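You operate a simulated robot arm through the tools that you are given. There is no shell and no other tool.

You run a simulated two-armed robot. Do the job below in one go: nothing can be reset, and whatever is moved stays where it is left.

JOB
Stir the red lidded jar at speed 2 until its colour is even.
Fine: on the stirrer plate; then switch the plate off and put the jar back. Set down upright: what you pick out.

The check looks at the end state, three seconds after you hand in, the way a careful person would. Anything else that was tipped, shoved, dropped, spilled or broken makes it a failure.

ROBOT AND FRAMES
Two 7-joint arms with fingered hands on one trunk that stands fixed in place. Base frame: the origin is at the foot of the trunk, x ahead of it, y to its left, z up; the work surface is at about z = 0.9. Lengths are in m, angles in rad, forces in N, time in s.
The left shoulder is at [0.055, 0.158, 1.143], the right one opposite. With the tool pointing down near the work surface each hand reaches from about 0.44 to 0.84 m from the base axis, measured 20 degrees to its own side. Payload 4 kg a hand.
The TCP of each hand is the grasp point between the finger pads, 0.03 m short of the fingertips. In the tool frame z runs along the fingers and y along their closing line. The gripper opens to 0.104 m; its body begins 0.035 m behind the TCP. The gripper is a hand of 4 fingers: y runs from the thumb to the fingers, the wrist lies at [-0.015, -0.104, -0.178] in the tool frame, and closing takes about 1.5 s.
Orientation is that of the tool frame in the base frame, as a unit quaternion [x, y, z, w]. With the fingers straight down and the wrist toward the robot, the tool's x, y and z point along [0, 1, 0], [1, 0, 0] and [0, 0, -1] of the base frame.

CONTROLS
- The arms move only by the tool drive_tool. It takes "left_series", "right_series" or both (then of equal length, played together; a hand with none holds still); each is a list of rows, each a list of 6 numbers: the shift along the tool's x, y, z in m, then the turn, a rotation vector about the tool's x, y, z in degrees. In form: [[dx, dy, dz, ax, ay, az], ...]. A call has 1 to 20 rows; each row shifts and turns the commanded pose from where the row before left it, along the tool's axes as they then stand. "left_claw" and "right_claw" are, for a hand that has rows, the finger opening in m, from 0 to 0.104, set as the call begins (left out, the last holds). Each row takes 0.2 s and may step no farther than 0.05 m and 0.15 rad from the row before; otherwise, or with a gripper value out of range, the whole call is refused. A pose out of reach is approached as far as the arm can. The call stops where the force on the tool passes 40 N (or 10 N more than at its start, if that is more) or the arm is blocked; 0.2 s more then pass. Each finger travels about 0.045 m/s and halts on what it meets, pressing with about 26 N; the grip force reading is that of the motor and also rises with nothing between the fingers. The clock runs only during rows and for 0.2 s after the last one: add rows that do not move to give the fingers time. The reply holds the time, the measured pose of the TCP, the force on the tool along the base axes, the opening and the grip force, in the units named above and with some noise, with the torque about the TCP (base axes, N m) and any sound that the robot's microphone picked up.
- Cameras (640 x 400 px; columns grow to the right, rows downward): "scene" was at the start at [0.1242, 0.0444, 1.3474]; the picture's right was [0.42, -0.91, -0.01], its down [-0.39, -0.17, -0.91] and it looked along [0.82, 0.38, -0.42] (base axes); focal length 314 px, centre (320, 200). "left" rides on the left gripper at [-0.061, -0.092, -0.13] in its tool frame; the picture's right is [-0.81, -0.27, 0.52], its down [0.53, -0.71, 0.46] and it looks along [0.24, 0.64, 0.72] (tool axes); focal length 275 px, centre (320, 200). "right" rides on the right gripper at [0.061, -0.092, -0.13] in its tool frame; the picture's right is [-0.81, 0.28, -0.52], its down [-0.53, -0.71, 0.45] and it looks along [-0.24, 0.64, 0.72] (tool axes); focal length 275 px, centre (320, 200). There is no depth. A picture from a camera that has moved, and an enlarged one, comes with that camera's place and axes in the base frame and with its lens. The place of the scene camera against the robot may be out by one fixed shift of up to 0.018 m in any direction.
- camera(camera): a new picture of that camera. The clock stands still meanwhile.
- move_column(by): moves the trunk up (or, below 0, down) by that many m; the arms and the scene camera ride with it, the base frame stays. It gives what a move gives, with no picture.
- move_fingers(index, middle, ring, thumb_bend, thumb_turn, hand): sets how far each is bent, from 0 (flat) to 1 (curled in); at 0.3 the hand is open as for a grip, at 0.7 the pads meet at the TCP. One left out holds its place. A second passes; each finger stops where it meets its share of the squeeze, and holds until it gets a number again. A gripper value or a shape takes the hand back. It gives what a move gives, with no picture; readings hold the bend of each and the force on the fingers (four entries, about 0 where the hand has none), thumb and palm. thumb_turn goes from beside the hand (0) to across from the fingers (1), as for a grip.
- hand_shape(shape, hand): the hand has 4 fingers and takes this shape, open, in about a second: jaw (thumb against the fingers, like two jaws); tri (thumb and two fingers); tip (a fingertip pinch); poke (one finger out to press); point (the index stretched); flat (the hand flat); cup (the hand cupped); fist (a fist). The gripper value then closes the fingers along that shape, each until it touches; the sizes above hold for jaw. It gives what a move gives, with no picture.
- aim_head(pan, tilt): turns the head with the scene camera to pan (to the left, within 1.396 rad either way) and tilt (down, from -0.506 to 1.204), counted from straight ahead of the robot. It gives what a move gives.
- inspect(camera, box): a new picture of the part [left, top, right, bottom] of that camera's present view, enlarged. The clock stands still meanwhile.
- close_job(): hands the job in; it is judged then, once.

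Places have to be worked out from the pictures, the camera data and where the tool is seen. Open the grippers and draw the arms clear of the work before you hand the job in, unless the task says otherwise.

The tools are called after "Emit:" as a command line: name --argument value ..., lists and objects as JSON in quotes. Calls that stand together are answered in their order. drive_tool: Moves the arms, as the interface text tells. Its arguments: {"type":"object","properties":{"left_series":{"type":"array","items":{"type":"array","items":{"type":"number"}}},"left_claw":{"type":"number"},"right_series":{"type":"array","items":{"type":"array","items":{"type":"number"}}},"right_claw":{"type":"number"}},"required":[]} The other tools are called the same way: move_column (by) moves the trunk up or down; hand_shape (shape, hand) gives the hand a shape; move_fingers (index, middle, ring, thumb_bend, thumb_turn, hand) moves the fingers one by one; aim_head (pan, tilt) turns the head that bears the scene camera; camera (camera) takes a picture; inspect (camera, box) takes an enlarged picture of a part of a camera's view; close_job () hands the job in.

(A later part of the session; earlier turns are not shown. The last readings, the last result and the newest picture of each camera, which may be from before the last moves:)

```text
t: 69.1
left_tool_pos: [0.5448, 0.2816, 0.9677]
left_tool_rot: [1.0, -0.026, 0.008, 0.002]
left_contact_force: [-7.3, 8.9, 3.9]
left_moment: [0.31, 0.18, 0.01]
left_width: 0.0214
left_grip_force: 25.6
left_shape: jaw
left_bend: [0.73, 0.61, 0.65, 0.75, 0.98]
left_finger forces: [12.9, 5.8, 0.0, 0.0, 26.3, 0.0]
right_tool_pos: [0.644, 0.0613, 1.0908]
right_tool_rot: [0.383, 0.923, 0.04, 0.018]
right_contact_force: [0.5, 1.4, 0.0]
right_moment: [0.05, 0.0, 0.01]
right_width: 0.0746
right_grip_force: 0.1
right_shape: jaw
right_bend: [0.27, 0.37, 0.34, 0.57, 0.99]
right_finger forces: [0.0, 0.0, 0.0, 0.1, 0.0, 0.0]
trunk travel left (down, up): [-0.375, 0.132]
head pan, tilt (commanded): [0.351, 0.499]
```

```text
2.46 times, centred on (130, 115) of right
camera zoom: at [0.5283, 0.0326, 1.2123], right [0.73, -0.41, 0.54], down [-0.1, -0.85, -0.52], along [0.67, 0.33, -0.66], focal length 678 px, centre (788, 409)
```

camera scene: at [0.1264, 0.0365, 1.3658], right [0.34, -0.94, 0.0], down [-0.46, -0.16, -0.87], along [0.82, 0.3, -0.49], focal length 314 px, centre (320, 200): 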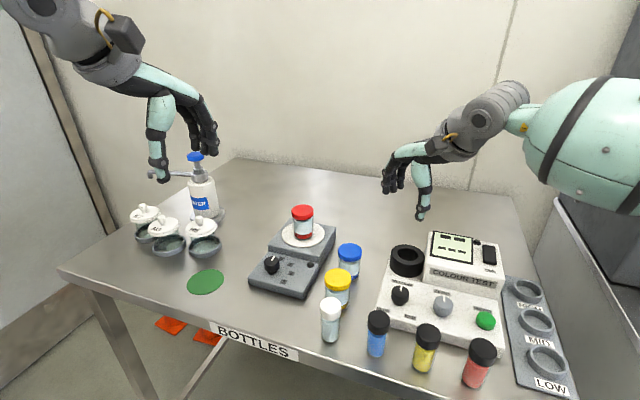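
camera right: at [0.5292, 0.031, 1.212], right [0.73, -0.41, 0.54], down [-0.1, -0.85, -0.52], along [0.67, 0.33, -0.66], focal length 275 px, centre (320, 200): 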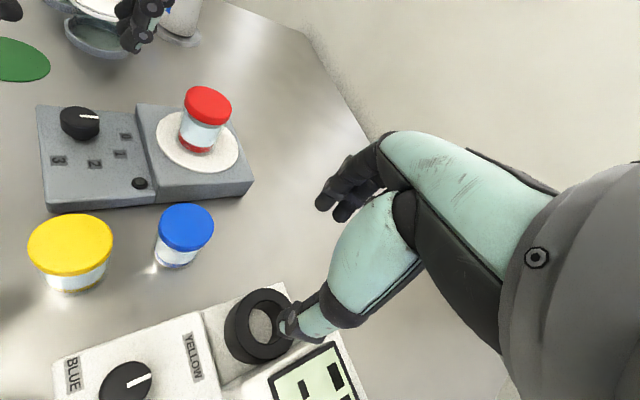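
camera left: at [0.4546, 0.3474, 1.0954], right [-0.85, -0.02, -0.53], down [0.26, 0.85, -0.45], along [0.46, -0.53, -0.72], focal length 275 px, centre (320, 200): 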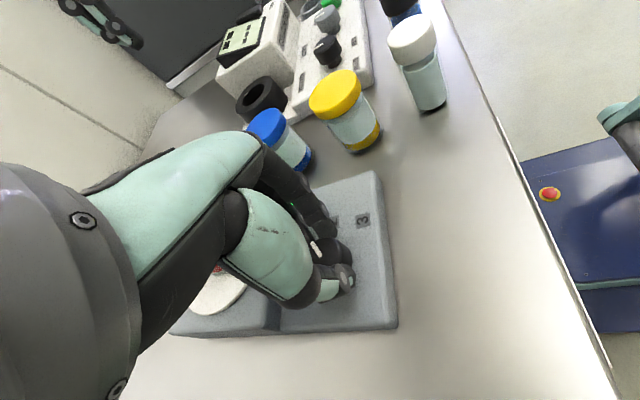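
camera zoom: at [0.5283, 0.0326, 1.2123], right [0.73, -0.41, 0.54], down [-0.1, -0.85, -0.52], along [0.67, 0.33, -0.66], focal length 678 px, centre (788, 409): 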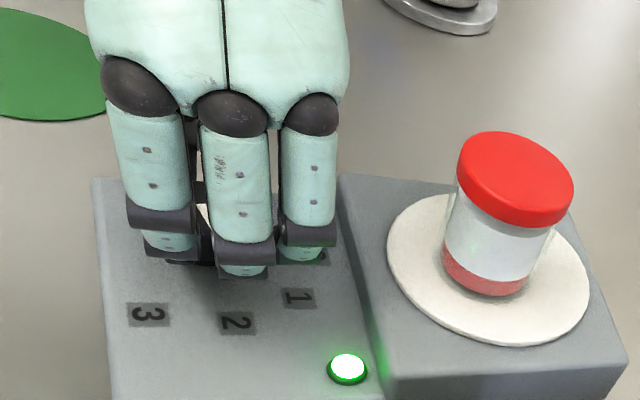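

The pointer is close to 2, but the fingers hide part of it. I release the knob, lift the hand clear and read it properly.

Emit:
drive_tool --left_series '[[0, 0, 0, 0, 0, 0], [0, 0, 0, 0, 0, 0], [0, 0, 0, 0, 0, 0], [0, 0, -0.015, 0, 0, 0], [0, 0, -0.02, 0, 0, 0], [0, 0, -0.03, 0, 0, 0]]' --left_claw 0.046

Emit:
inspect --camera "scene" --box '[255, 235, 325, 295]'

Emit:
inspect --camera "right" --box '[0, 40, 260, 190]'

Emit:
camera --camera "left"

```text
t: 70.5
left_tool_pos: [0.5453, 0.2819, 1.0322]
left_tool_rot: [1.0, -0.026, 0.008, 0.001]
left_contact_force: [0.2, -0.4, 0.8]
left_moment: [0.04, -0.02, -0.02]
left_width: 0.0457
left_grip_force: 0.0
left_shape: jaw
left_bend: [0.74, 0.47, 0.44, 0.72, 1.0]
left_finger forces: [0.0, 0.0, 0.0, 0.1, 0.0, 0.0]
right_tool_pos: [0.6456, 0.0596, 1.0898]
right_tool_rot: [0.383, 0.923, 0.042, 0.017]
right_contact_force: [0.3, -0.6, 1.0]
right_moment: [0.03, 0.0, -0.01]
right_width: 0.0746
right_grip_force: 0.1
right_shape: jaw
right_bend: [0.27, 0.37, 0.34, 0.57, 0.99]
right_finger forces: [0.1, 0.0, 0.1, 0.1, 0.1, 0.0]
trunk travel left (down, up): [-0.375, 0.132]
head pan, tilt (commanded): [0.351, 0.499]
```

```text
6.67 times, centred on (290, 265) of scene
camera zoom: at [0.1258, 0.0366, 1.3659], right [0.34, -0.94, 0.0], down [-0.46, -0.16, -0.87], along [0.82, 0.3, -0.49], focal length 2094 px, centre (520, -233)
```

zoom: 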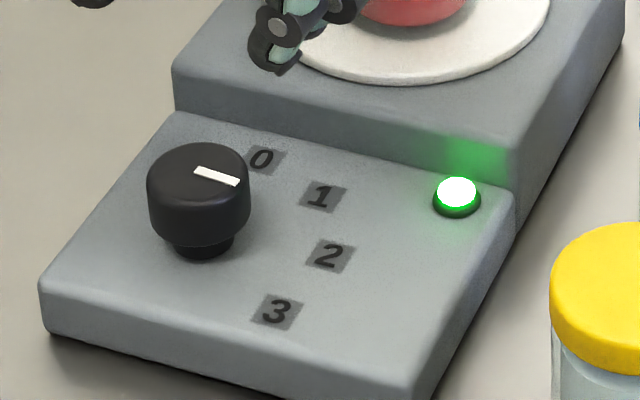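

```text
2.46 times, centred on (130, 115) of right
camera zoom: at [0.529, 0.0308, 1.2121], right [0.73, -0.41, 0.54], down [-0.1, -0.85, -0.52], along [0.67, 0.33, -0.66], focal length 678 px, centre (788, 409)
```

zoom: 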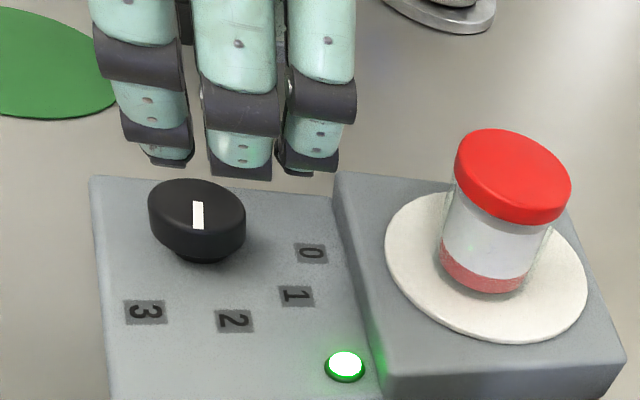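

```text
taken
camera left: at [0.4867, 0.3751, 1.1612], right [-0.79, 0.32, -0.53], down [0.58, 0.68, -0.45], along [0.22, -0.66, -0.72], focal length 275 px, centre (320, 200)
```

left: 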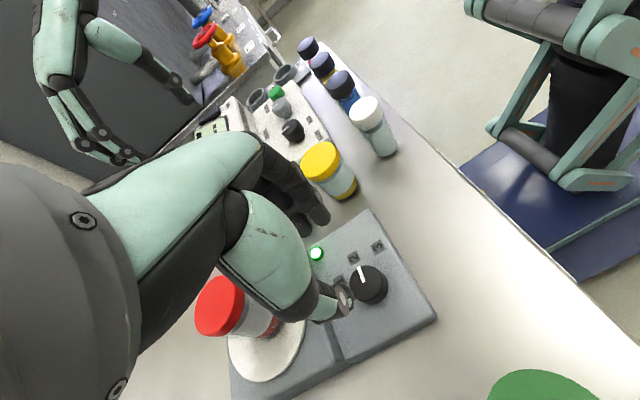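

Released, the pointer sits at about -92° while the numerals stand at 0, -40, -80 and -120°, so it is nearest 2 but about 12° past it. I look closely at the jar and knob before correcting.

Emit:
inspect --camera "right" --box '[150, 80, 250, 160]'

Emit:
inspect --camera "right" --box '[30, 90, 150, 200]'

Emit:
inspect --camera "scene" --box '[270, 195, 340, 255]'

```text
5.00 times, centred on (200, 120) of right
camera zoom: at [0.529, 0.0308, 1.2121], right [0.73, -0.41, 0.54], down [-0.1, -0.85, -0.52], along [0.67, 0.33, -0.66], focal length 1376 px, centre (920, 600)
```

zoom: 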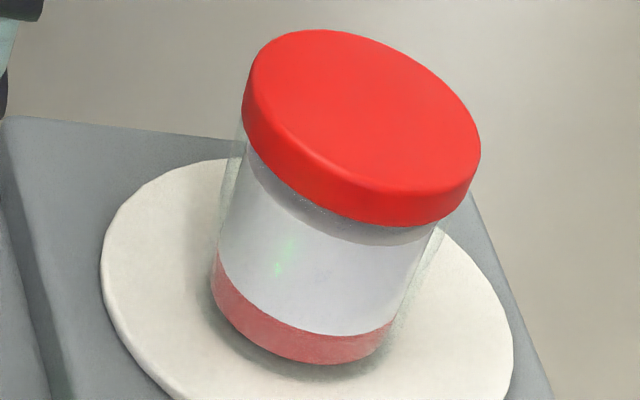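

```text
3.64 times, centred on (90, 145) of right
camera zoom: at [0.529, 0.0308, 1.2121], right [0.73, -0.41, 0.54], down [-0.1, -0.85, -0.52], along [0.67, 0.33, -0.66], focal length 1001 px, centre (1156, 400)
```

zoom: 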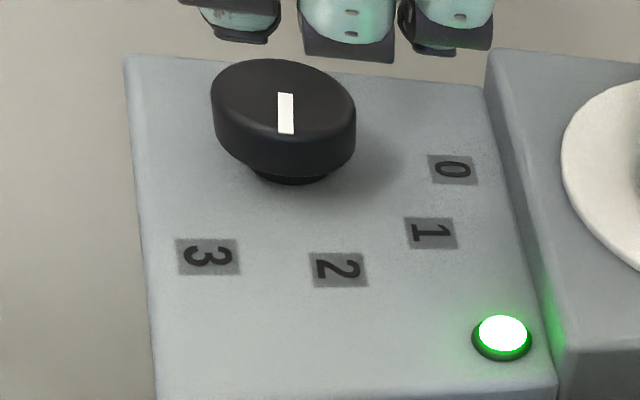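

```text
6.67 times, centred on (305, 225) of scene
camera zoom: at [0.1258, 0.0366, 1.3659], right [0.34, -0.94, 0.0], down [-0.46, -0.16, -0.87], along [0.82, 0.3, -0.49], focal length 2094 px, centre (420, 33)
```

zoom: 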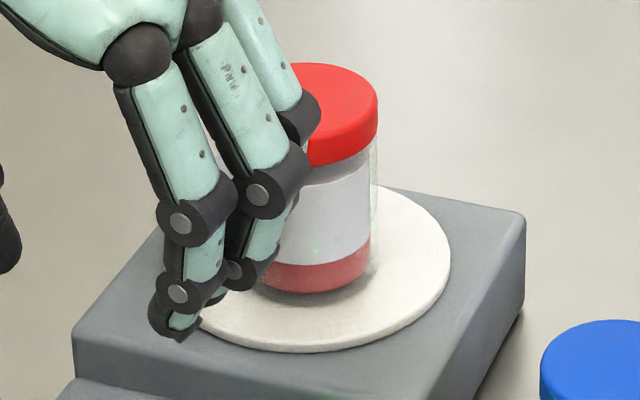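

The colour is already mixing. On release the knob caught up with the full hand rotation, so turning the hand back 13° should put it on 2. I lower the left hand over the knob again.

Emit:
drive_tool --left_series '[[0, 0, 0.03, 0, 0, 0], [0, 0, 0.02, 0, 0, 0], [0, 0, 0.015, 0, 0, 0], [0, 0, 0, 0, 0, 0]]'

Emit:
drive_tool --left_series '[[0, 0, 0, 0, 0, 0], [0, 0, 0, 0, 0, 0], [0, 0, 0, 0, 0, 0], [0, 0, 0, 0, 0, 0], [0, 0, 0, 0, 0, 0]]' --left_claw 0.01

Emit:
drive_tool --left_series '[[0, 0, 0, 0, 0, -6.5], [0, 0, 0, 0, 0, -6.5], [0, 0, 0, 0, 0, 0]]'

Emit:
inspect --camera "scene" --box '[255, 235, 325, 295]'

```text
t: 71.5
left_tool_pos: [0.5464, 0.282, 0.9652]
left_tool_rot: [1.0, -0.027, 0.007, 0.001]
left_contact_force: [0.3, -0.4, 0.3]
left_moment: [-0.01, -0.01, -0.02]
left_width: 0.0453
left_grip_force: 0.1
left_shape: jaw
left_bend: [0.74, 0.47, 0.44, 0.72, 1.0]
left_finger forces: [0.1, 0.1, 0.0, 0.1, 0.0, 0.0]
right_tool_pos: [0.6468, 0.0595, 1.0894]
right_tool_rot: [0.383, 0.923, 0.04, 0.017]
right_contact_force: [-0.4, 0.1, 0.0]
right_moment: [0.02, 0.0, -0.01]
right_width: 0.0746
right_grip_force: 0.0
right_shape: jaw
right_bend: [0.27, 0.37, 0.34, 0.57, 0.99]
right_finger forces: [0.0, 0.0, 0.0, 0.0, 0.1, 0.0]
trunk travel left (down, up): [-0.375, 0.132]
head pan, tilt (commanded): [0.351, 0.499]
```

```text
t: 72.7
left_tool_pos: [0.5459, 0.282, 0.9655]
left_tool_rot: [1.0, -0.026, 0.007, 0.001]
left_contact_force: [-0.2, 6.9, -0.1]
left_moment: [0.2, 0.0, 0.0]
left_width: 0.0208
left_grip_force: 25.8
left_shape: jaw
left_bend: [0.73, 0.62, 0.66, 0.73, 1.0]
left_finger forces: [12.5, 5.7, 0.0, 0.1, 24.9, 0.0]
right_tool_pos: [0.6469, 0.0612, 1.0889]
right_tool_rot: [0.382, 0.923, 0.041, 0.016]
right_contact_force: [0.0, -0.1, -0.3]
right_moment: [0.0, 0.0, -0.02]
right_width: 0.0744
right_grip_force: 0.1
right_shape: jaw
right_bend: [0.27, 0.37, 0.34, 0.57, 0.99]
right_finger forces: [0.1, 0.0, 0.1, 0.0, 0.1, 0.1]
trunk travel left (down, up): [-0.375, 0.132]
head pan, tilt (commanded): [0.351, 0.499]
```

```text
t: 73.5
left_tool_pos: [0.5464, 0.2817, 0.9664]
left_tool_rot: [0.996, 0.088, 0.006, 0.003]
left_contact_force: [-0.7, 6.5, -2.6]
left_moment: [0.17, 0.05, 0.02]
left_width: 0.0205
left_grip_force: 25.7
left_shape: jaw
left_bend: [0.73, 0.62, 0.66, 0.73, 1.0]
left_finger forces: [12.4, 6.6, 0.0, 0.0, 25.7, 0.0]
right_tool_pos: [0.6467, 0.0612, 1.091]
right_tool_rot: [0.383, 0.923, 0.042, 0.017]
right_contact_force: [0.8, -0.3, -0.4]
right_moment: [-0.02, -0.01, 0.0]
right_width: 0.0745
right_grip_force: 0.0
right_shape: jaw
right_bend: [0.27, 0.37, 0.34, 0.57, 0.99]
right_finger forces: [0.1, 0.0, 0.0, 0.0, 0.0, 0.0]
trunk travel left (down, up): [-0.375, 0.132]
head pan, tilt (commanded): [0.351, 0.499]
```

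```text
6.67 times, centred on (290, 265) of scene
camera zoom: at [0.1266, 0.0382, 1.3657], right [0.34, -0.94, 0.0], down [-0.46, -0.17, -0.87], along [0.82, 0.3, -0.49], focal length 2094 px, centre (520, -233)
```

zoom: 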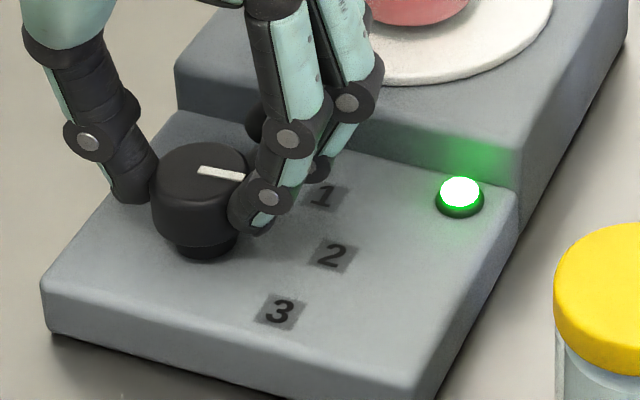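

The pointer now lines up at about -80°, on 2. I release and lift to see whether it stays there.

Emit:
drive_tool --left_series '[[0, 0, 0, 0, 0, 0], [0, 0, 0, 0, 0, 0], [0, 0, 0, 0, 0, 0], [0, 0, -0.015, 0, 0, 0], [0, 0, -0.02, 0, 0, 0], [0, 0, -0.03, 0, 0, 0]]' --left_claw 0.046

Emit:
inspect --camera "scene" --box '[255, 235, 325, 295]'

Emit:
inspect --camera "right" --box '[30, 90, 150, 200]'

Emit:
inspect --camera "right" --box '[150, 80, 250, 160]'

```text
t: 74.9
left_tool_pos: [0.5451, 0.2803, 1.0329]
left_tool_rot: [0.996, 0.088, 0.007, 0.001]
left_contact_force: [-0.2, 0.2, -1.2]
left_moment: [0.01, -0.03, 0.02]
left_width: 0.0454
left_grip_force: 0.1
left_shape: jaw
left_bend: [0.74, 0.47, 0.44, 0.72, 1.0]
left_finger forces: [0.0, 0.1, 0.0, 0.1, 0.0, 0.0]
right_tool_pos: [0.646, 0.0582, 1.0901]
right_tool_rot: [0.382, 0.923, 0.042, 0.017]
right_contact_force: [0.7, 0.7, -0.3]
right_moment: [0.03, 0.02, 0.0]
right_width: 0.0745
right_grip_force: 0.0
right_shape: jaw
right_bend: [0.27, 0.37, 0.34, 0.57, 0.99]
right_finger forces: [0.1, 0.0, 0.0, 0.0, 0.0, 0.0]
trunk travel left (down, up): [-0.375, 0.132]
head pan, tilt (commanded): [0.351, 0.499]
```

```text
6.67 times, centred on (290, 265) of scene
camera zoom: at [0.126, 0.0367, 1.3659], right [0.34, -0.94, 0.0], down [-0.46, -0.16, -0.87], along [0.82, 0.3, -0.49], focal length 2094 px, centre (520, -233)
```

zoom: 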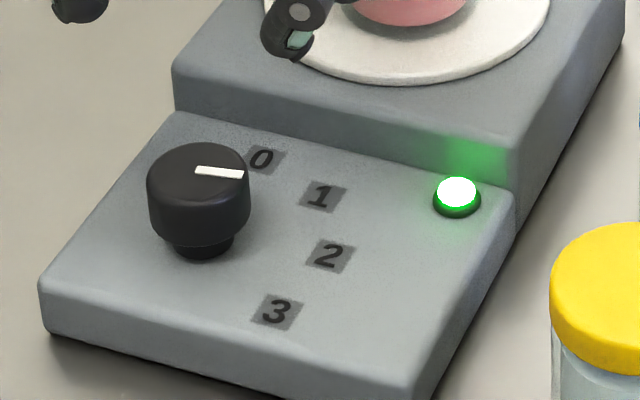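

```text
3.64 times, centred on (90, 145) of right
camera zoom: at [0.5292, 0.0309, 1.212], right [0.73, -0.41, 0.54], down [-0.1, -0.85, -0.52], along [0.67, 0.33, -0.66], focal length 1001 px, centre (1156, 400)
```

zoom: 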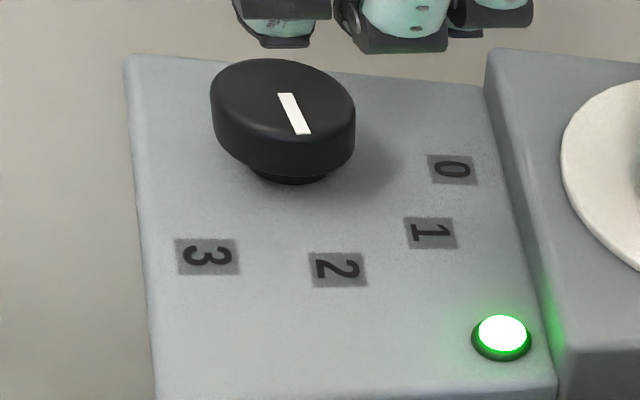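

```text
5.00 times, centred on (200, 120) of right
camera zoom: at [0.5292, 0.0309, 1.212], right [0.73, -0.41, 0.54], down [-0.1, -0.85, -0.52], along [0.67, 0.33, -0.66], focal length 1376 px, centre (920, 600)
```

zoom: 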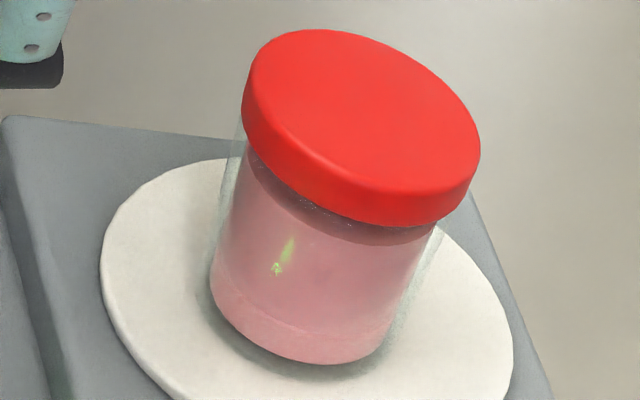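

The pointer stands right on 2 (about -81°), and the liquid is nearly all pink with only a faint line left. I let it stir for a few more seconds with the hand still.

Emit:
drive_tool --left_series '[[0, 0, 0, 0, 0, 0], [0, 0, 0, 0, 0, 0], [0, 0, 0, 0, 0, 0], [0, 0, 0, 0, 0, 0], [0, 0, 0, 0, 0, 0], [0, 0, 0, 0, 0, 0], [0, 0, 0, 0, 0, 0], [0, 0, 0, 0, 0, 0], [0, 0, 0, 0, 0, 0], [0, 0, 0, 0, 0, 0], [0, 0, 0, 0, 0, 0], [0, 0, 0, 0, 0, 0], [0, 0, 0, 0, 0, 0], [0, 0, 0, 0, 0, 0], [0, 0, 0, 0, 0, 0]]'

Emit:
inspect --camera "right" --box '[150, 80, 250, 160]'

Emit:
inspect --camera "scene" --box '[270, 195, 340, 255]'

```text
t: 78.1
left_tool_pos: [0.5448, 0.2817, 1.0316]
left_tool_rot: [0.996, 0.087, 0.007, 0.0]
left_contact_force: [0.0, -0.2, 0.3]
left_moment: [-0.02, -0.02, -0.03]
left_width: 0.0457
left_grip_force: 0.0
left_shape: jaw
left_bend: [0.74, 0.47, 0.44, 0.72, 1.0]
left_finger forces: [0.0, 0.0, 0.1, 0.1, 0.0, 0.1]
right_tool_pos: [0.6465, 0.059, 1.0908]
right_tool_rot: [0.383, 0.923, 0.04, 0.017]
right_contact_force: [0.1, 0.6, 0.8]
right_moment: [-0.03, -0.03, 0.01]
right_width: 0.0748
right_grip_force: 0.0
right_shape: jaw
right_bend: [0.27, 0.37, 0.34, 0.57, 0.99]
right_finger forces: [0.0, 0.0, 0.0, 0.1, 0.0, 0.0]
trunk travel left (down, up): [-0.375, 0.132]
head pan, tilt (commanded): [0.351, 0.499]
```

```text
5.00 times, centred on (200, 120) of right
camera zoom: at [0.5297, 0.0312, 1.2117], right [0.73, -0.41, 0.54], down [-0.1, -0.85, -0.52], along [0.67, 0.33, -0.66], focal length 1376 px, centre (920, 600)
```

zoom: 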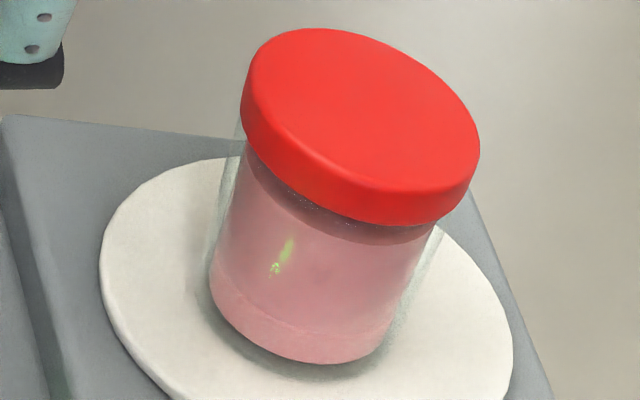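

```text
6.67 times, centred on (305, 225) of scene
camera zoom: at [0.1265, 0.0368, 1.3658], right [0.34, -0.94, 0.0], down [-0.46, -0.16, -0.87], along [0.82, 0.3, -0.49], focal length 2094 px, centre (420, 33)
```

zoom: 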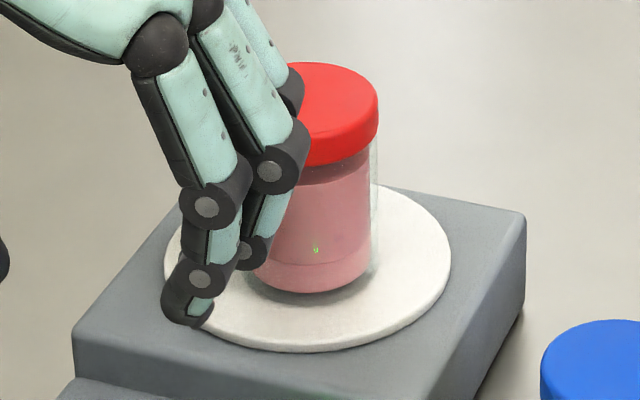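

The colour looks almost even, with just a faint boundary. I stir another 4 s and compare.

Emit:
drive_tool --left_series '[[0, 0, 0, 0, 0, 0], [0, 0, 0, 0, 0, 0], [0, 0, 0, 0, 0, 0], [0, 0, 0, 0, 0, 0], [0, 0, 0, 0, 0, 0], [0, 0, 0, 0, 0, 0], [0, 0, 0, 0, 0, 0], [0, 0, 0, 0, 0, 0], [0, 0, 0, 0, 0, 0], [0, 0, 0, 0, 0, 0], [0, 0, 0, 0, 0, 0], [0, 0, 0, 0, 0, 0], [0, 0, 0, 0, 0, 0], [0, 0, 0, 0, 0, 0], [0, 0, 0, 0, 0, 0], [0, 0, 0, 0, 0, 0], [0, 0, 0, 0, 0, 0], [0, 0, 0, 0, 0, 0], [0, 0, 0, 0, 0, 0]]'

Emit:
inspect --camera "right" --box '[170, 95, 240, 155]'

Emit:
inspect --camera "scene" --box '[285, 205, 325, 245]'

Emit:
inspect --camera "right" --box '[30, 90, 150, 200]'

```text
t: 82.1
left_tool_pos: [0.5454, 0.2822, 1.032]
left_tool_rot: [0.996, 0.087, 0.007, 0.002]
left_contact_force: [-0.1, 0.3, 0.4]
left_moment: [-0.03, 0.03, -0.06]
left_width: 0.0456
left_grip_force: 0.0
left_shape: jaw
left_bend: [0.74, 0.47, 0.44, 0.72, 1.0]
left_finger forces: [0.0, 0.0, 0.0, 0.0, 0.1, 0.0]
right_tool_pos: [0.6458, 0.0597, 1.0897]
right_tool_rot: [0.383, 0.923, 0.041, 0.017]
right_contact_force: [1.3, 0.0, 0.8]
right_moment: [0.01, 0.02, 0.01]
right_width: 0.0745
right_grip_force: 0.0
right_shape: jaw
right_bend: [0.27, 0.37, 0.34, 0.57, 0.99]
right_finger forces: [0.1, 0.1, 0.1, 0.0, 0.0, 0.0]
trunk travel left (down, up): [-0.375, 0.132]
head pan, tilt (commanded): [0.351, 0.499]
```

```text
6.67 times, centred on (205, 125) of right
camera zoom: at [0.5297, 0.0311, 1.2117], right [0.73, -0.41, 0.54], down [-0.1, -0.85, -0.52], along [0.67, 0.33, -0.66], focal length 1835 px, centre (1087, 700)
```

zoom: 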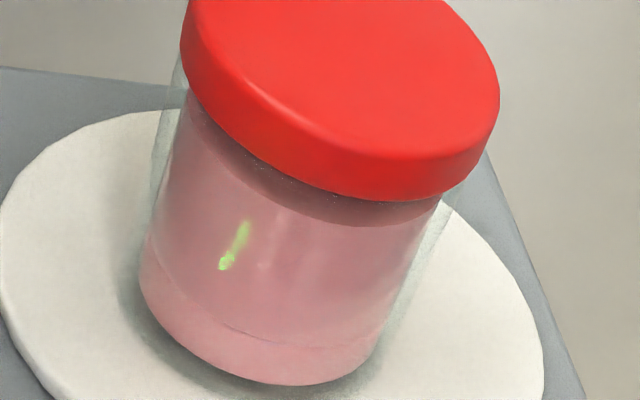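

```text
10.00 times, centred on (305, 225) of scene
camera zoom: at [0.1265, 0.0368, 1.3658], right [0.34, -0.94, 0.0], down [-0.46, -0.16, -0.87], along [0.82, 0.3, -0.49], focal length 3142 px, centre (470, -50)
```

zoom: 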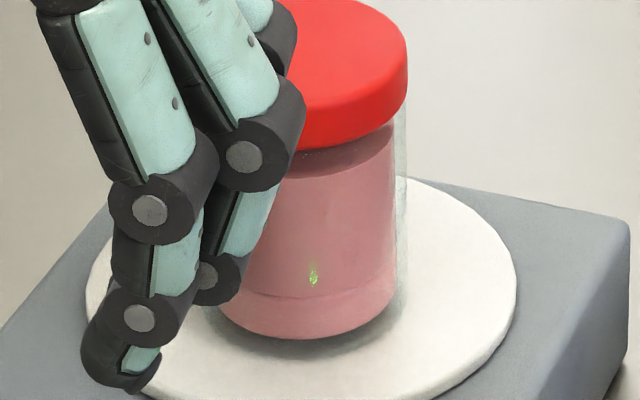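

```text
3.64 times, centred on (90, 145) of right
camera zoom: at [0.5297, 0.0311, 1.2117], right [0.73, -0.41, 0.54], down [-0.1, -0.85, -0.52], along [0.67, 0.33, -0.66], focal length 1001 px, centre (1156, 400)
```

zoom: 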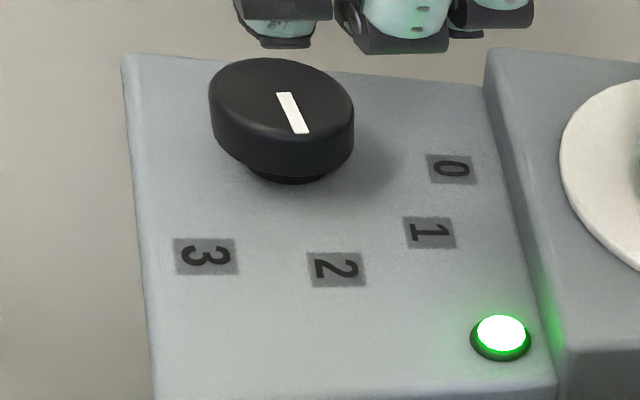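

The pink is the same from top to bottom and has not changed over the last 4 s, so the colour is even. I lower the left hand onto the knob again and grip it to turn it back to 0.

Emit:
drive_tool --left_series '[[0, 0, 0.03, 0, 0, 0], [0, 0, 0.02, 0, 0, 0], [0, 0, 0.015, 0, 0, 0], [0, 0, 0, 0, 0, 0]]'

Emit:
drive_tool --left_series '[[0, 0, 0, 0, 0, 0], [0, 0, 0, 0, 0, 0], [0, 0, 0, 0, 0, 0], [0, 0, 0, 0, 0, 0], [0, 0, 0, 0, 0, 0]]' --left_claw 0.01

Emit:
drive_tool --left_series '[[0, 0, 0, 0, 0, -7], [0, 0, 0, 0, 0, -7], [0, 0, 0, 0, 0, -7], [0, 0, 0, 0, 0, -7], [0, 0, 0, 0, 0, -7], [0, 0, 0, 0, 0, -7], [0, 0, 0, 0, 0, 0]]'

Emit:
inspect --camera "scene" --box '[255, 235, 325, 295]'

Emit:
inspect --camera "right" --box '[30, 60, 190, 200]'

```text
t: 83.1
left_tool_pos: [0.5468, 0.2814, 0.966]
left_tool_rot: [0.996, 0.086, 0.007, 0.002]
left_contact_force: [0.4, 0.5, 0.9]
left_moment: [-0.02, -0.01, 0.02]
left_width: 0.0457
left_grip_force: 0.1
left_shape: jaw
left_bend: [0.74, 0.47, 0.44, 0.72, 1.0]
left_finger forces: [0.0, 0.1, 0.0, 0.1, 0.1, 0.1]
right_tool_pos: [0.6462, 0.0599, 1.0904]
right_tool_rot: [0.383, 0.923, 0.042, 0.017]
right_contact_force: [-0.4, 0.7, -0.2]
right_moment: [-0.02, 0.02, 0.03]
right_width: 0.0746
right_grip_force: 0.0
right_shape: jaw
right_bend: [0.27, 0.37, 0.34, 0.57, 0.99]
right_finger forces: [0.1, 0.0, 0.0, 0.0, 0.0, 0.1]
trunk travel left (down, up): [-0.375, 0.132]
head pan, tilt (commanded): [0.351, 0.499]
```

```text
t: 84.3
left_tool_pos: [0.5461, 0.2818, 0.9651]
left_tool_rot: [0.996, 0.087, 0.006, 0.003]
left_contact_force: [-2.1, 6.8, -0.5]
left_moment: [0.15, 0.05, 0.04]
left_width: 0.0206
left_grip_force: 25.9
left_shape: jaw
left_bend: [0.73, 0.61, 0.66, 0.73, 1.0]
left_finger forces: [12.4, 6.2, 0.0, 0.0, 24.6, 0.1]
right_tool_pos: [0.6463, 0.0602, 1.0911]
right_tool_rot: [0.383, 0.923, 0.04, 0.017]
right_contact_force: [-0.2, 0.9, 0.8]
right_moment: [0.01, 0.01, -0.02]
right_width: 0.0749
right_grip_force: 0.0
right_shape: jaw
right_bend: [0.27, 0.37, 0.34, 0.57, 0.99]
right_finger forces: [0.1, 0.0, 0.0, 0.0, 0.0, 0.1]
trunk travel left (down, up): [-0.375, 0.132]
head pan, tilt (commanded): [0.351, 0.499]
```

```text
t: 85.9
left_tool_pos: [0.5469, 0.2831, 0.9666]
left_tool_rot: [0.899, 0.438, 0.005, 0.005]
left_contact_force: [-0.9, 1.0, -5.9]
left_moment: [-0.01, 0.02, 0.03]
left_width: 0.0204
left_grip_force: 26.4
left_shape: jaw
left_bend: [0.73, 0.61, 0.66, 0.73, 1.0]
left_finger forces: [14.2, 8.0, 0.0, 0.0, 23.4, 0.0]
right_tool_pos: [0.6467, 0.0607, 1.0895]
right_tool_rot: [0.383, 0.923, 0.041, 0.018]
right_contact_force: [-0.1, 0.8, 0.2]
right_moment: [0.02, -0.02, -0.01]
right_width: 0.0748
right_grip_force: 0.2
right_shape: jaw
right_bend: [0.27, 0.37, 0.34, 0.57, 0.99]
right_finger forces: [0.0, 0.0, 0.0, 0.1, 0.0, 0.1]
trunk travel left (down, up): [-0.375, 0.132]
head pan, tilt (commanded): [0.351, 0.499]
```

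```text
6.67 times, centred on (290, 265) of scene
camera zoom: at [0.1268, 0.0378, 1.3657], right [0.34, -0.94, 0.0], down [-0.46, -0.17, -0.87], along [0.82, 0.3, -0.49], focal length 2094 px, centre (520, -233)
```

zoom: 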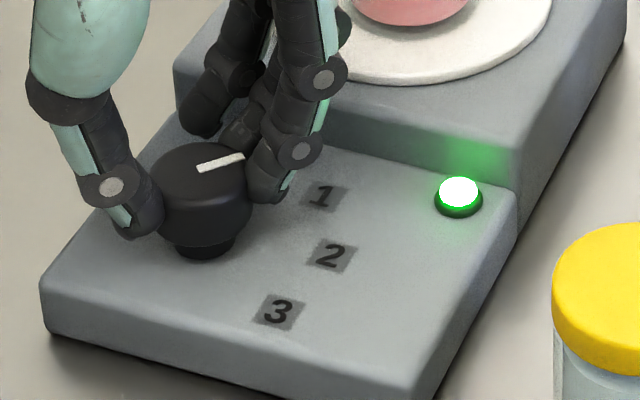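

```text
2.86 times, centred on (110, 130) of right
camera zoom: at [0.5299, 0.032, 1.2115], right [0.73, -0.41, 0.54], down [-0.1, -0.85, -0.52], along [0.67, 0.33, -0.66], focal length 786 px, centre (920, 400)
```

zoom: 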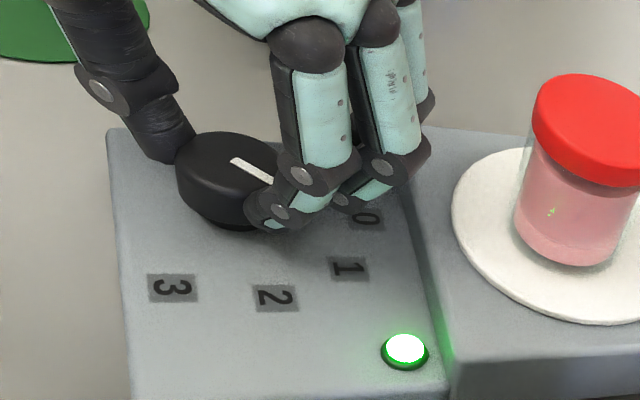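

The knob is following back, with the pointer at about -50°. I turn the remaining 40° toward 0.

Emit:
drive_tool --left_series '[[0, 0, 0, 0, 0, -7], [0, 0, 0, 0, 0, -7], [0, 0, 0, 0, 0, -7], [0, 0, 0, 0, 0, -7], [0, 0, 0, 0, 0, -6], [0, 0, 0, 0, 0, -6], [0, 0, 0, 0, 0, 0]]'

Emit:
inspect --camera "scene" --box '[255, 235, 325, 295]'

Emit:
inspect --camera "right" --box '[30, 60, 190, 200]'

```text
t: 87.5
left_tool_pos: [0.5473, 0.2809, 0.9683]
left_tool_rot: [0.694, 0.72, 0.004, 0.006]
left_contact_force: [1.8, 1.2, -5.9]
left_moment: [0.04, -0.12, -0.01]
left_width: 0.02
left_grip_force: 25.5
left_shape: jaw
left_bend: [0.73, 0.6, 0.66, 0.73, 1.0]
left_finger forces: [14.7, 9.4, 0.1, 0.0, 21.7, 0.0]
right_tool_pos: [0.6479, 0.0609, 1.0907]
right_tool_rot: [0.383, 0.923, 0.041, 0.018]
right_contact_force: [-0.8, 0.1, 0.6]
right_moment: [0.03, -0.01, 0.01]
right_width: 0.0746
right_grip_force: 0.0
right_shape: jaw
right_bend: [0.27, 0.37, 0.34, 0.57, 0.99]
right_finger forces: [0.0, 0.1, 0.1, 0.0, 0.1, 0.0]
trunk travel left (down, up): [-0.375, 0.132]
head pan, tilt (commanded): [0.351, 0.499]
```

```text
6.67 times, centred on (290, 265) of scene
camera zoom: at [0.1274, 0.0378, 1.3657], right [0.34, -0.94, 0.0], down [-0.46, -0.17, -0.87], along [0.82, 0.3, -0.49], focal length 2094 px, centre (520, -233)
```

zoom: 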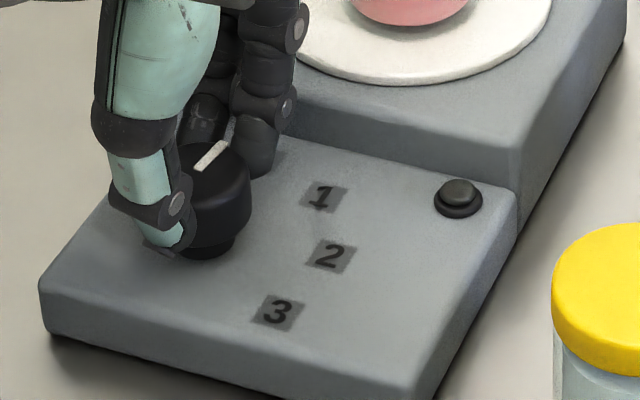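

```text
2.86 times, centred on (110, 130) of right
camera zoom: at [0.5303, 0.032, 1.2113], right [0.73, -0.41, 0.54], down [-0.1, -0.85, -0.52], along [0.67, 0.33, -0.66], focal length 786 px, centre (920, 400)
```

zoom: 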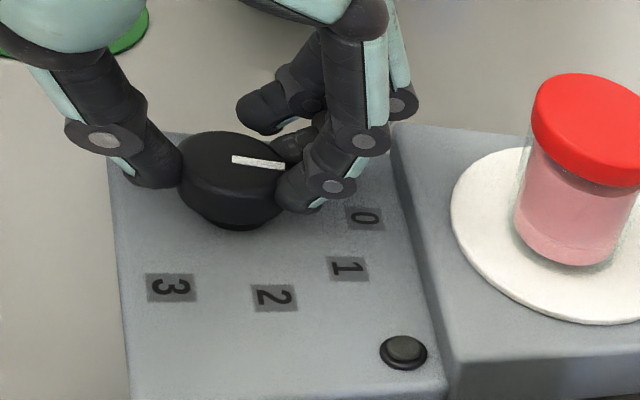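

The lamp is off and the pointer is close to 0. I release the knob and lift to read it.

Emit:
drive_tool --left_series '[[0, 0, 0, 0, 0, 0], [0, 0, 0, 0, 0, 0], [0, 0, 0, 0, 0, 0], [0, 0, -0.015, 0, 0, 0], [0, 0, -0.02, 0, 0, 0], [0, 0, -0.03, 0, 0, 0]]' --left_claw 0.045

Emit:
inspect --camera "scene" --box '[255, 235, 325, 295]'

Emit:
inspect --camera "right" --box '[30, 60, 190, 200]'

```text
t: 88.9
left_tool_pos: [0.5437, 0.281, 1.0321]
left_tool_rot: [0.694, 0.72, 0.005, 0.005]
left_contact_force: [0.3, 0.0, 0.2]
left_moment: [0.01, 0.01, -0.02]
left_width: 0.0445
left_grip_force: 0.2
left_shape: jaw
left_bend: [0.74, 0.47, 0.44, 0.72, 1.0]
left_finger forces: [0.1, 0.0, 0.0, 0.0, 0.0, 0.0]
right_tool_pos: [0.6448, 0.0598, 1.0923]
right_tool_rot: [0.383, 0.923, 0.042, 0.017]
right_contact_force: [0.7, -0.8, 0.5]
right_moment: [0.0, 0.0, -0.02]
right_width: 0.0747
right_grip_force: 0.0
right_shape: jaw
right_bend: [0.27, 0.37, 0.34, 0.57, 0.99]
right_finger forces: [0.1, 0.0, 0.0, 0.1, 0.1, 0.0]
trunk travel left (down, up): [-0.375, 0.132]
head pan, tilt (commanded): [0.351, 0.499]
```

```text
6.67 times, centred on (290, 265) of scene
camera zoom: at [0.1257, 0.0364, 1.3659], right [0.34, -0.94, 0.0], down [-0.46, -0.16, -0.87], along [0.82, 0.3, -0.49], focal length 2094 px, centre (520, -233)
```

zoom: 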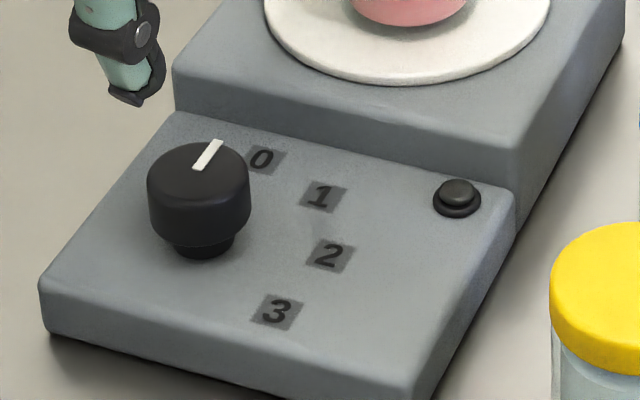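

```text
2.86 times, centred on (110, 130) of right
camera zoom: at [0.529, 0.0308, 1.2121], right [0.73, -0.41, 0.54], down [-0.1, -0.85, -0.52], along [0.67, 0.33, -0.66], focal length 786 px, centre (920, 400)
```

zoom: 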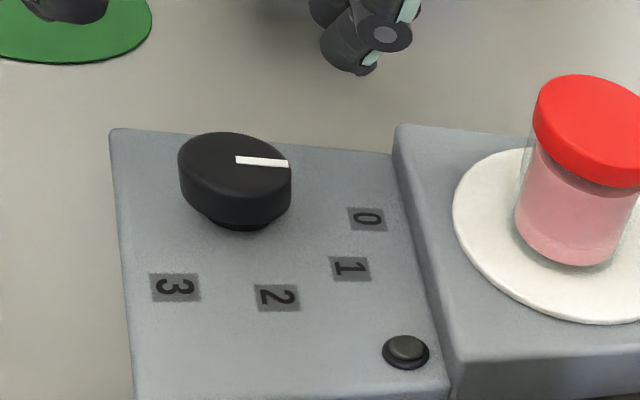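

The pointer is back on 0 and the lamp is off. I retract the left hand up and to the left, then bring the right hand back above the jar along its earlier path.

Emit:
drive_tool --left_series '[[0, -0.005, -0.04, 0, 0, 0], [0.016, -0.022, -0.035, 0, 0, 0], [0.016, -0.022, -0.035, 0, 0, 0], [0.016, -0.022, -0.03, 0, 0, 0], [0.016, -0.022, -0.03, 0, 0, 0], [0, 0, 0, 0, 0, 0]]'

Emit:
drive_tool --right_series '[[0.0283, 0.0268, 0.008, 0, 0, 0], [0.0283, 0.0268, 0.008, 0, 0, 0], [0.0283, 0.0268, 0.008, 0, 0, 0], [0.0283, 0.0268, 0.008, 0, 0, 0], [0.0283, 0.0268, 0.006, 0, 0, 0], [0, 0, 0, 0, 0, 0], [0, 0, 0, 0, 0, 0]]'

Emit:
camera --camera "left"

Emit:
camera --camera "right"

Emit:
inspect --camera "scene" --box '[230, 170, 390, 300]'

```text
t: 90.3
left_tool_pos: [0.447, 0.3426, 1.2003]
left_tool_rot: [0.695, 0.719, 0.005, 0.004]
left_contact_force: [-0.1, 0.4, -0.2]
left_moment: [0.0, 0.01, 0.03]
left_width: 0.0448
left_grip_force: 0.0
left_shape: jaw
left_bend: [0.74, 0.47, 0.44, 0.72, 1.0]
left_finger forces: [0.1, 0.0, 0.1, 0.1, 0.1, 0.1]
right_tool_pos: [0.647, 0.0592, 1.0901]
right_tool_rot: [0.383, 0.923, 0.042, 0.016]
right_contact_force: [0.8, 0.7, -0.7]
right_moment: [0.02, 0.01, -0.01]
right_width: 0.0749
right_grip_force: 0.0
right_shape: jaw
right_bend: [0.27, 0.37, 0.34, 0.57, 0.99]
right_finger forces: [0.0, 0.1, 0.0, 0.0, 0.1, 0.1]
trunk travel left (down, up): [-0.375, 0.132]
head pan, tilt (commanded): [0.351, 0.499]
```

```text
t: 91.9
left_tool_pos: [0.448, 0.3428, 1.2007]
left_tool_rot: [0.695, 0.719, 0.004, 0.006]
left_contact_force: [0.5, 0.1, 0.4]
left_moment: [0.03, 0.02, 0.02]
left_width: 0.045
left_grip_force: 0.0
left_shape: jaw
left_bend: [0.74, 0.47, 0.44, 0.72, 1.0]
left_finger forces: [0.1, 0.1, 0.0, 0.0, 0.0, 0.1]
right_tool_pos: [0.6459, 0.2601, 1.0652]
right_tool_rot: [0.384, 0.922, 0.042, 0.018]
right_contact_force: [-0.2, 0.2, 0.1]
right_moment: [-0.02, 0.04, 0.02]
right_width: 0.0749
right_grip_force: 0.1
right_shape: jaw
right_bend: [0.27, 0.37, 0.34, 0.57, 0.99]
right_finger forces: [0.0, 0.0, 0.0, 0.1, 0.0, 0.1]
trunk travel left (down, up): [-0.375, 0.132]
head pan, tilt (commanded): [0.351, 0.499]
```

```text
taken
camera left: at [0.3561, 0.2773, 1.3288], right [-0.24, -0.82, -0.52], down [-0.73, 0.51, -0.47], along [0.65, 0.27, -0.72], focal length 275 px, centre (320, 200)
```

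left: 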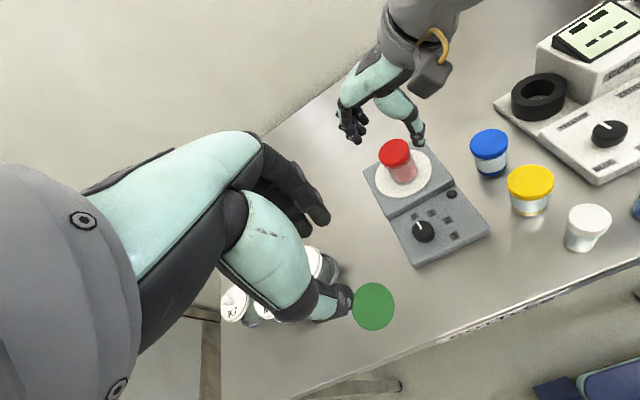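

```text
taken
camera right: at [0.529, 0.2313, 1.1858], right [0.73, -0.42, 0.54], down [-0.1, -0.85, -0.52], along [0.67, 0.32, -0.66], focal length 275 px, centre (320, 200)
```

right: 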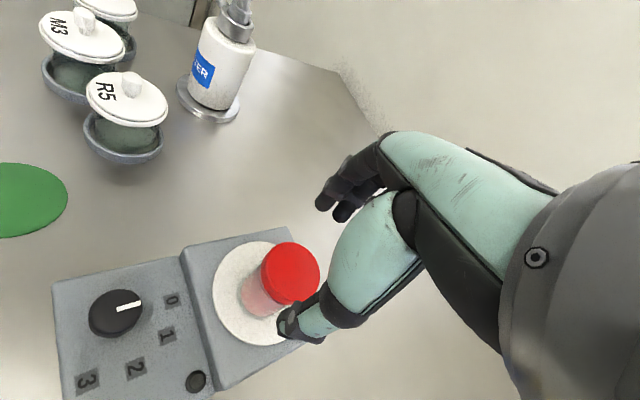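

```text
3.08 times, centred on (310, 235) of scene
camera zoom: at [0.1265, 0.0372, 1.3658], right [0.34, -0.94, 0.0], down [-0.46, -0.16, -0.87], along [0.82, 0.3, -0.49], focal length 967 px, centre (351, 92)
```

zoom: 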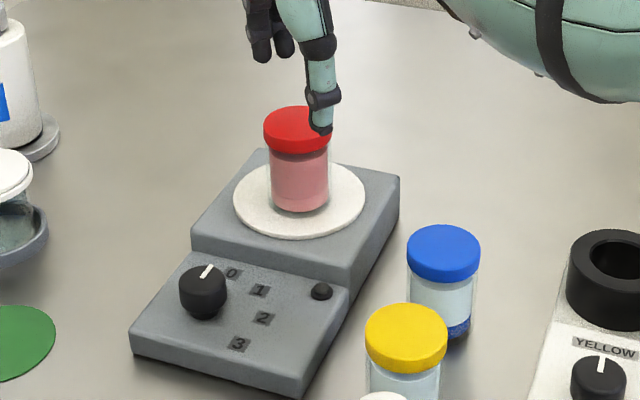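

The jar's lid measures about (0.651, 0.260) and the open hand is right above it with the same lean as at release. I lower straight down to the release height in small steps.

Emit:
drive_tool --right_series '[[-0.0004, -0.0008, 0.0129, 0, 0, 0], [-0.0004, -0.0008, 0.0129, 0, 0, 0], [-0.0004, -0.0008, 0.0129, 0, 0, 0], [-0.0003, -0.0007, 0.0129, 0, 0, 0], [-0.0003, -0.0007, 0.0128, 0, 0, 0], [0, 0, 0, 0, 0, 0], [0, 0, 0, 0, 0, 0]]'

Emit:
inspect --camera "left" --box '[330, 80, 490, 200]'

Emit:
inspect --camera "scene" --box '[260, 180, 350, 260]'

Emit:
camera --camera "right"

```text
t: 93.5
left_tool_pos: [0.447, 0.3427, 1.1998]
left_tool_rot: [0.695, 0.719, 0.004, 0.006]
left_contact_force: [-0.2, 0.3, -0.2]
left_moment: [0.0, 0.01, -0.01]
left_width: 0.0449
left_grip_force: 0.0
left_shape: jaw
left_bend: [0.74, 0.47, 0.44, 0.72, 1.0]
left_finger forces: [0.0, 0.0, 0.0, 0.0, 0.0, 0.0]
right_tool_pos: [0.6493, 0.2588, 0.9985]
right_tool_rot: [0.382, 0.923, 0.041, 0.017]
right_contact_force: [-1.2, -0.5, -0.7]
right_moment: [0.0, 0.0, -0.02]
right_width: 0.0749
right_grip_force: 0.0
right_shape: jaw
right_bend: [0.27, 0.37, 0.34, 0.57, 0.99]
right_finger forces: [0.0, 0.0, 0.1, 0.0, 0.0, 0.0]
trunk travel left (down, up): [-0.375, 0.132]
head pan, tilt (commanded): [0.351, 0.499]
```

```text
3.33 times, centred on (410, 140) of left
camera zoom: at [0.3558, 0.2771, 1.329], right [-0.24, -0.82, -0.52], down [-0.73, 0.51, -0.47], along [0.65, 0.27, -0.72], focal length 918 px, centre (20, 400)
```

zoom: 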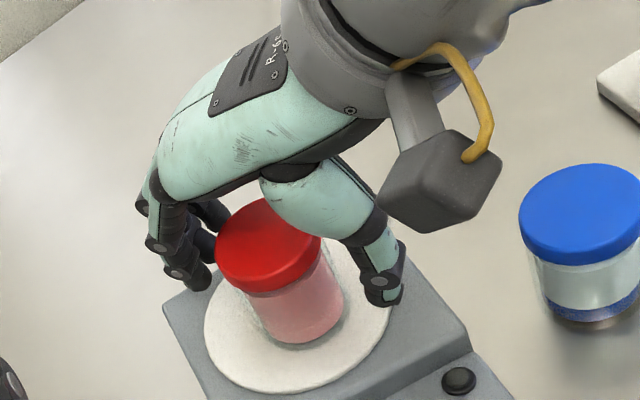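

```text
5.00 times, centred on (305, 220) of scene
camera zoom: at [0.1263, 0.0369, 1.3658], right [0.34, -0.94, 0.0], down [-0.46, -0.16, -0.87], along [0.82, 0.3, -0.49], focal length 1571 px, centre (395, 100)
```

zoom: 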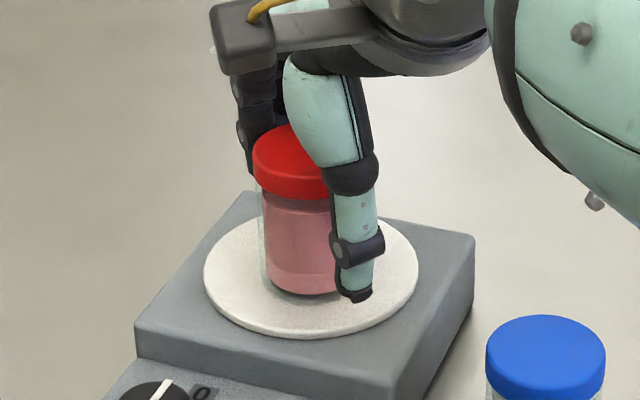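

```text
taken
camera right: at [0.533, 0.2306, 1.1202], right [0.73, -0.41, 0.54], down [-0.1, -0.85, -0.52], along [0.67, 0.33, -0.66], focal length 275 px, centre (320, 200)
```

right: 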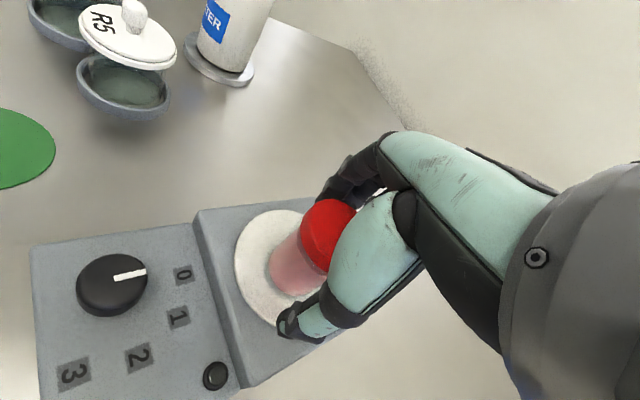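

The open fingers are around the lid again without touching. I close in steps as before.

Emit:
drive_tool --right_series '[[0, 0, 0, 0, 0, 0], [0, 0, 0, 0, 0, 0], [0, 0, 0, 0, 0, 0], [0, 0, 0, 0, 0, 0]]' --right_claw 0.048

Emit:
drive_tool --right_series '[[0, 0, 0, 0, 0, 0], [0, 0, 0, 0, 0, 0]]' --right_claw 0.042

Emit:
inspect --camera "left" --box '[330, 80, 490, 200]'

```text
t: 94.5
left_tool_pos: [0.447, 0.3428, 1.2005]
left_tool_rot: [0.695, 0.719, 0.004, 0.005]
left_contact_force: [-0.4, 0.3, 0.4]
left_moment: [0.02, -0.02, -0.02]
left_width: 0.0451
left_grip_force: 0.0
left_shape: jaw
left_bend: [0.74, 0.47, 0.44, 0.72, 1.0]
left_finger forces: [0.0, 0.0, 0.0, 0.0, 0.0, 0.0]
right_tool_pos: [0.6499, 0.2595, 0.9987]
right_tool_rot: [0.383, 0.923, 0.041, 0.017]
right_contact_force: [-0.2, -1.2, -0.5]
right_moment: [-0.01, 0.0, 0.02]
right_width: 0.0485
right_grip_force: 0.1
right_shape: jaw
right_bend: [0.74, 0.46, 0.43, 0.71, 1.0]
right_finger forces: [0.1, 0.1, 0.1, 0.1, 0.0, 0.1]
trunk travel left (down, up): [-0.375, 0.132]
head pan, tilt (commanded): [0.351, 0.499]
```

```text
t: 95.1
left_tool_pos: [0.4471, 0.343, 1.2006]
left_tool_rot: [0.694, 0.72, 0.005, 0.005]
left_contact_force: [0.7, 0.7, -1.0]
left_moment: [0.04, 0.01, -0.02]
left_width: 0.0452
left_grip_force: 0.1
left_shape: jaw
left_bend: [0.74, 0.47, 0.44, 0.72, 1.0]
left_finger forces: [0.0, 0.1, 0.1, 0.1, 0.0, 0.0]
right_tool_pos: [0.6508, 0.2592, 0.9999]
right_tool_rot: [0.383, 0.923, 0.041, 0.017]
right_contact_force: [0.4, -0.2, 1.1]
right_moment: [-0.01, 0.0, 0.01]
right_width: 0.0429
right_grip_force: 0.0
right_shape: jaw
right_bend: [0.74, 0.49, 0.45, 0.72, 1.0]
right_finger forces: [0.5, 0.0, 0.0, 0.1, 0.5, 0.0]
trunk travel left (down, up): [-0.375, 0.132]
head pan, tilt (commanded): [0.351, 0.499]
```

```text
3.33 times, centred on (410, 140) of left
camera zoom: at [0.3558, 0.277, 1.329], right [-0.24, -0.82, -0.52], down [-0.73, 0.51, -0.47], along [0.65, 0.27, -0.72], focal length 918 px, centre (20, 400)
```

zoom: 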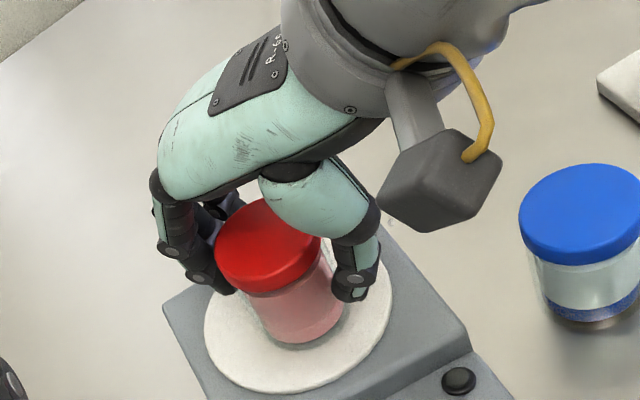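

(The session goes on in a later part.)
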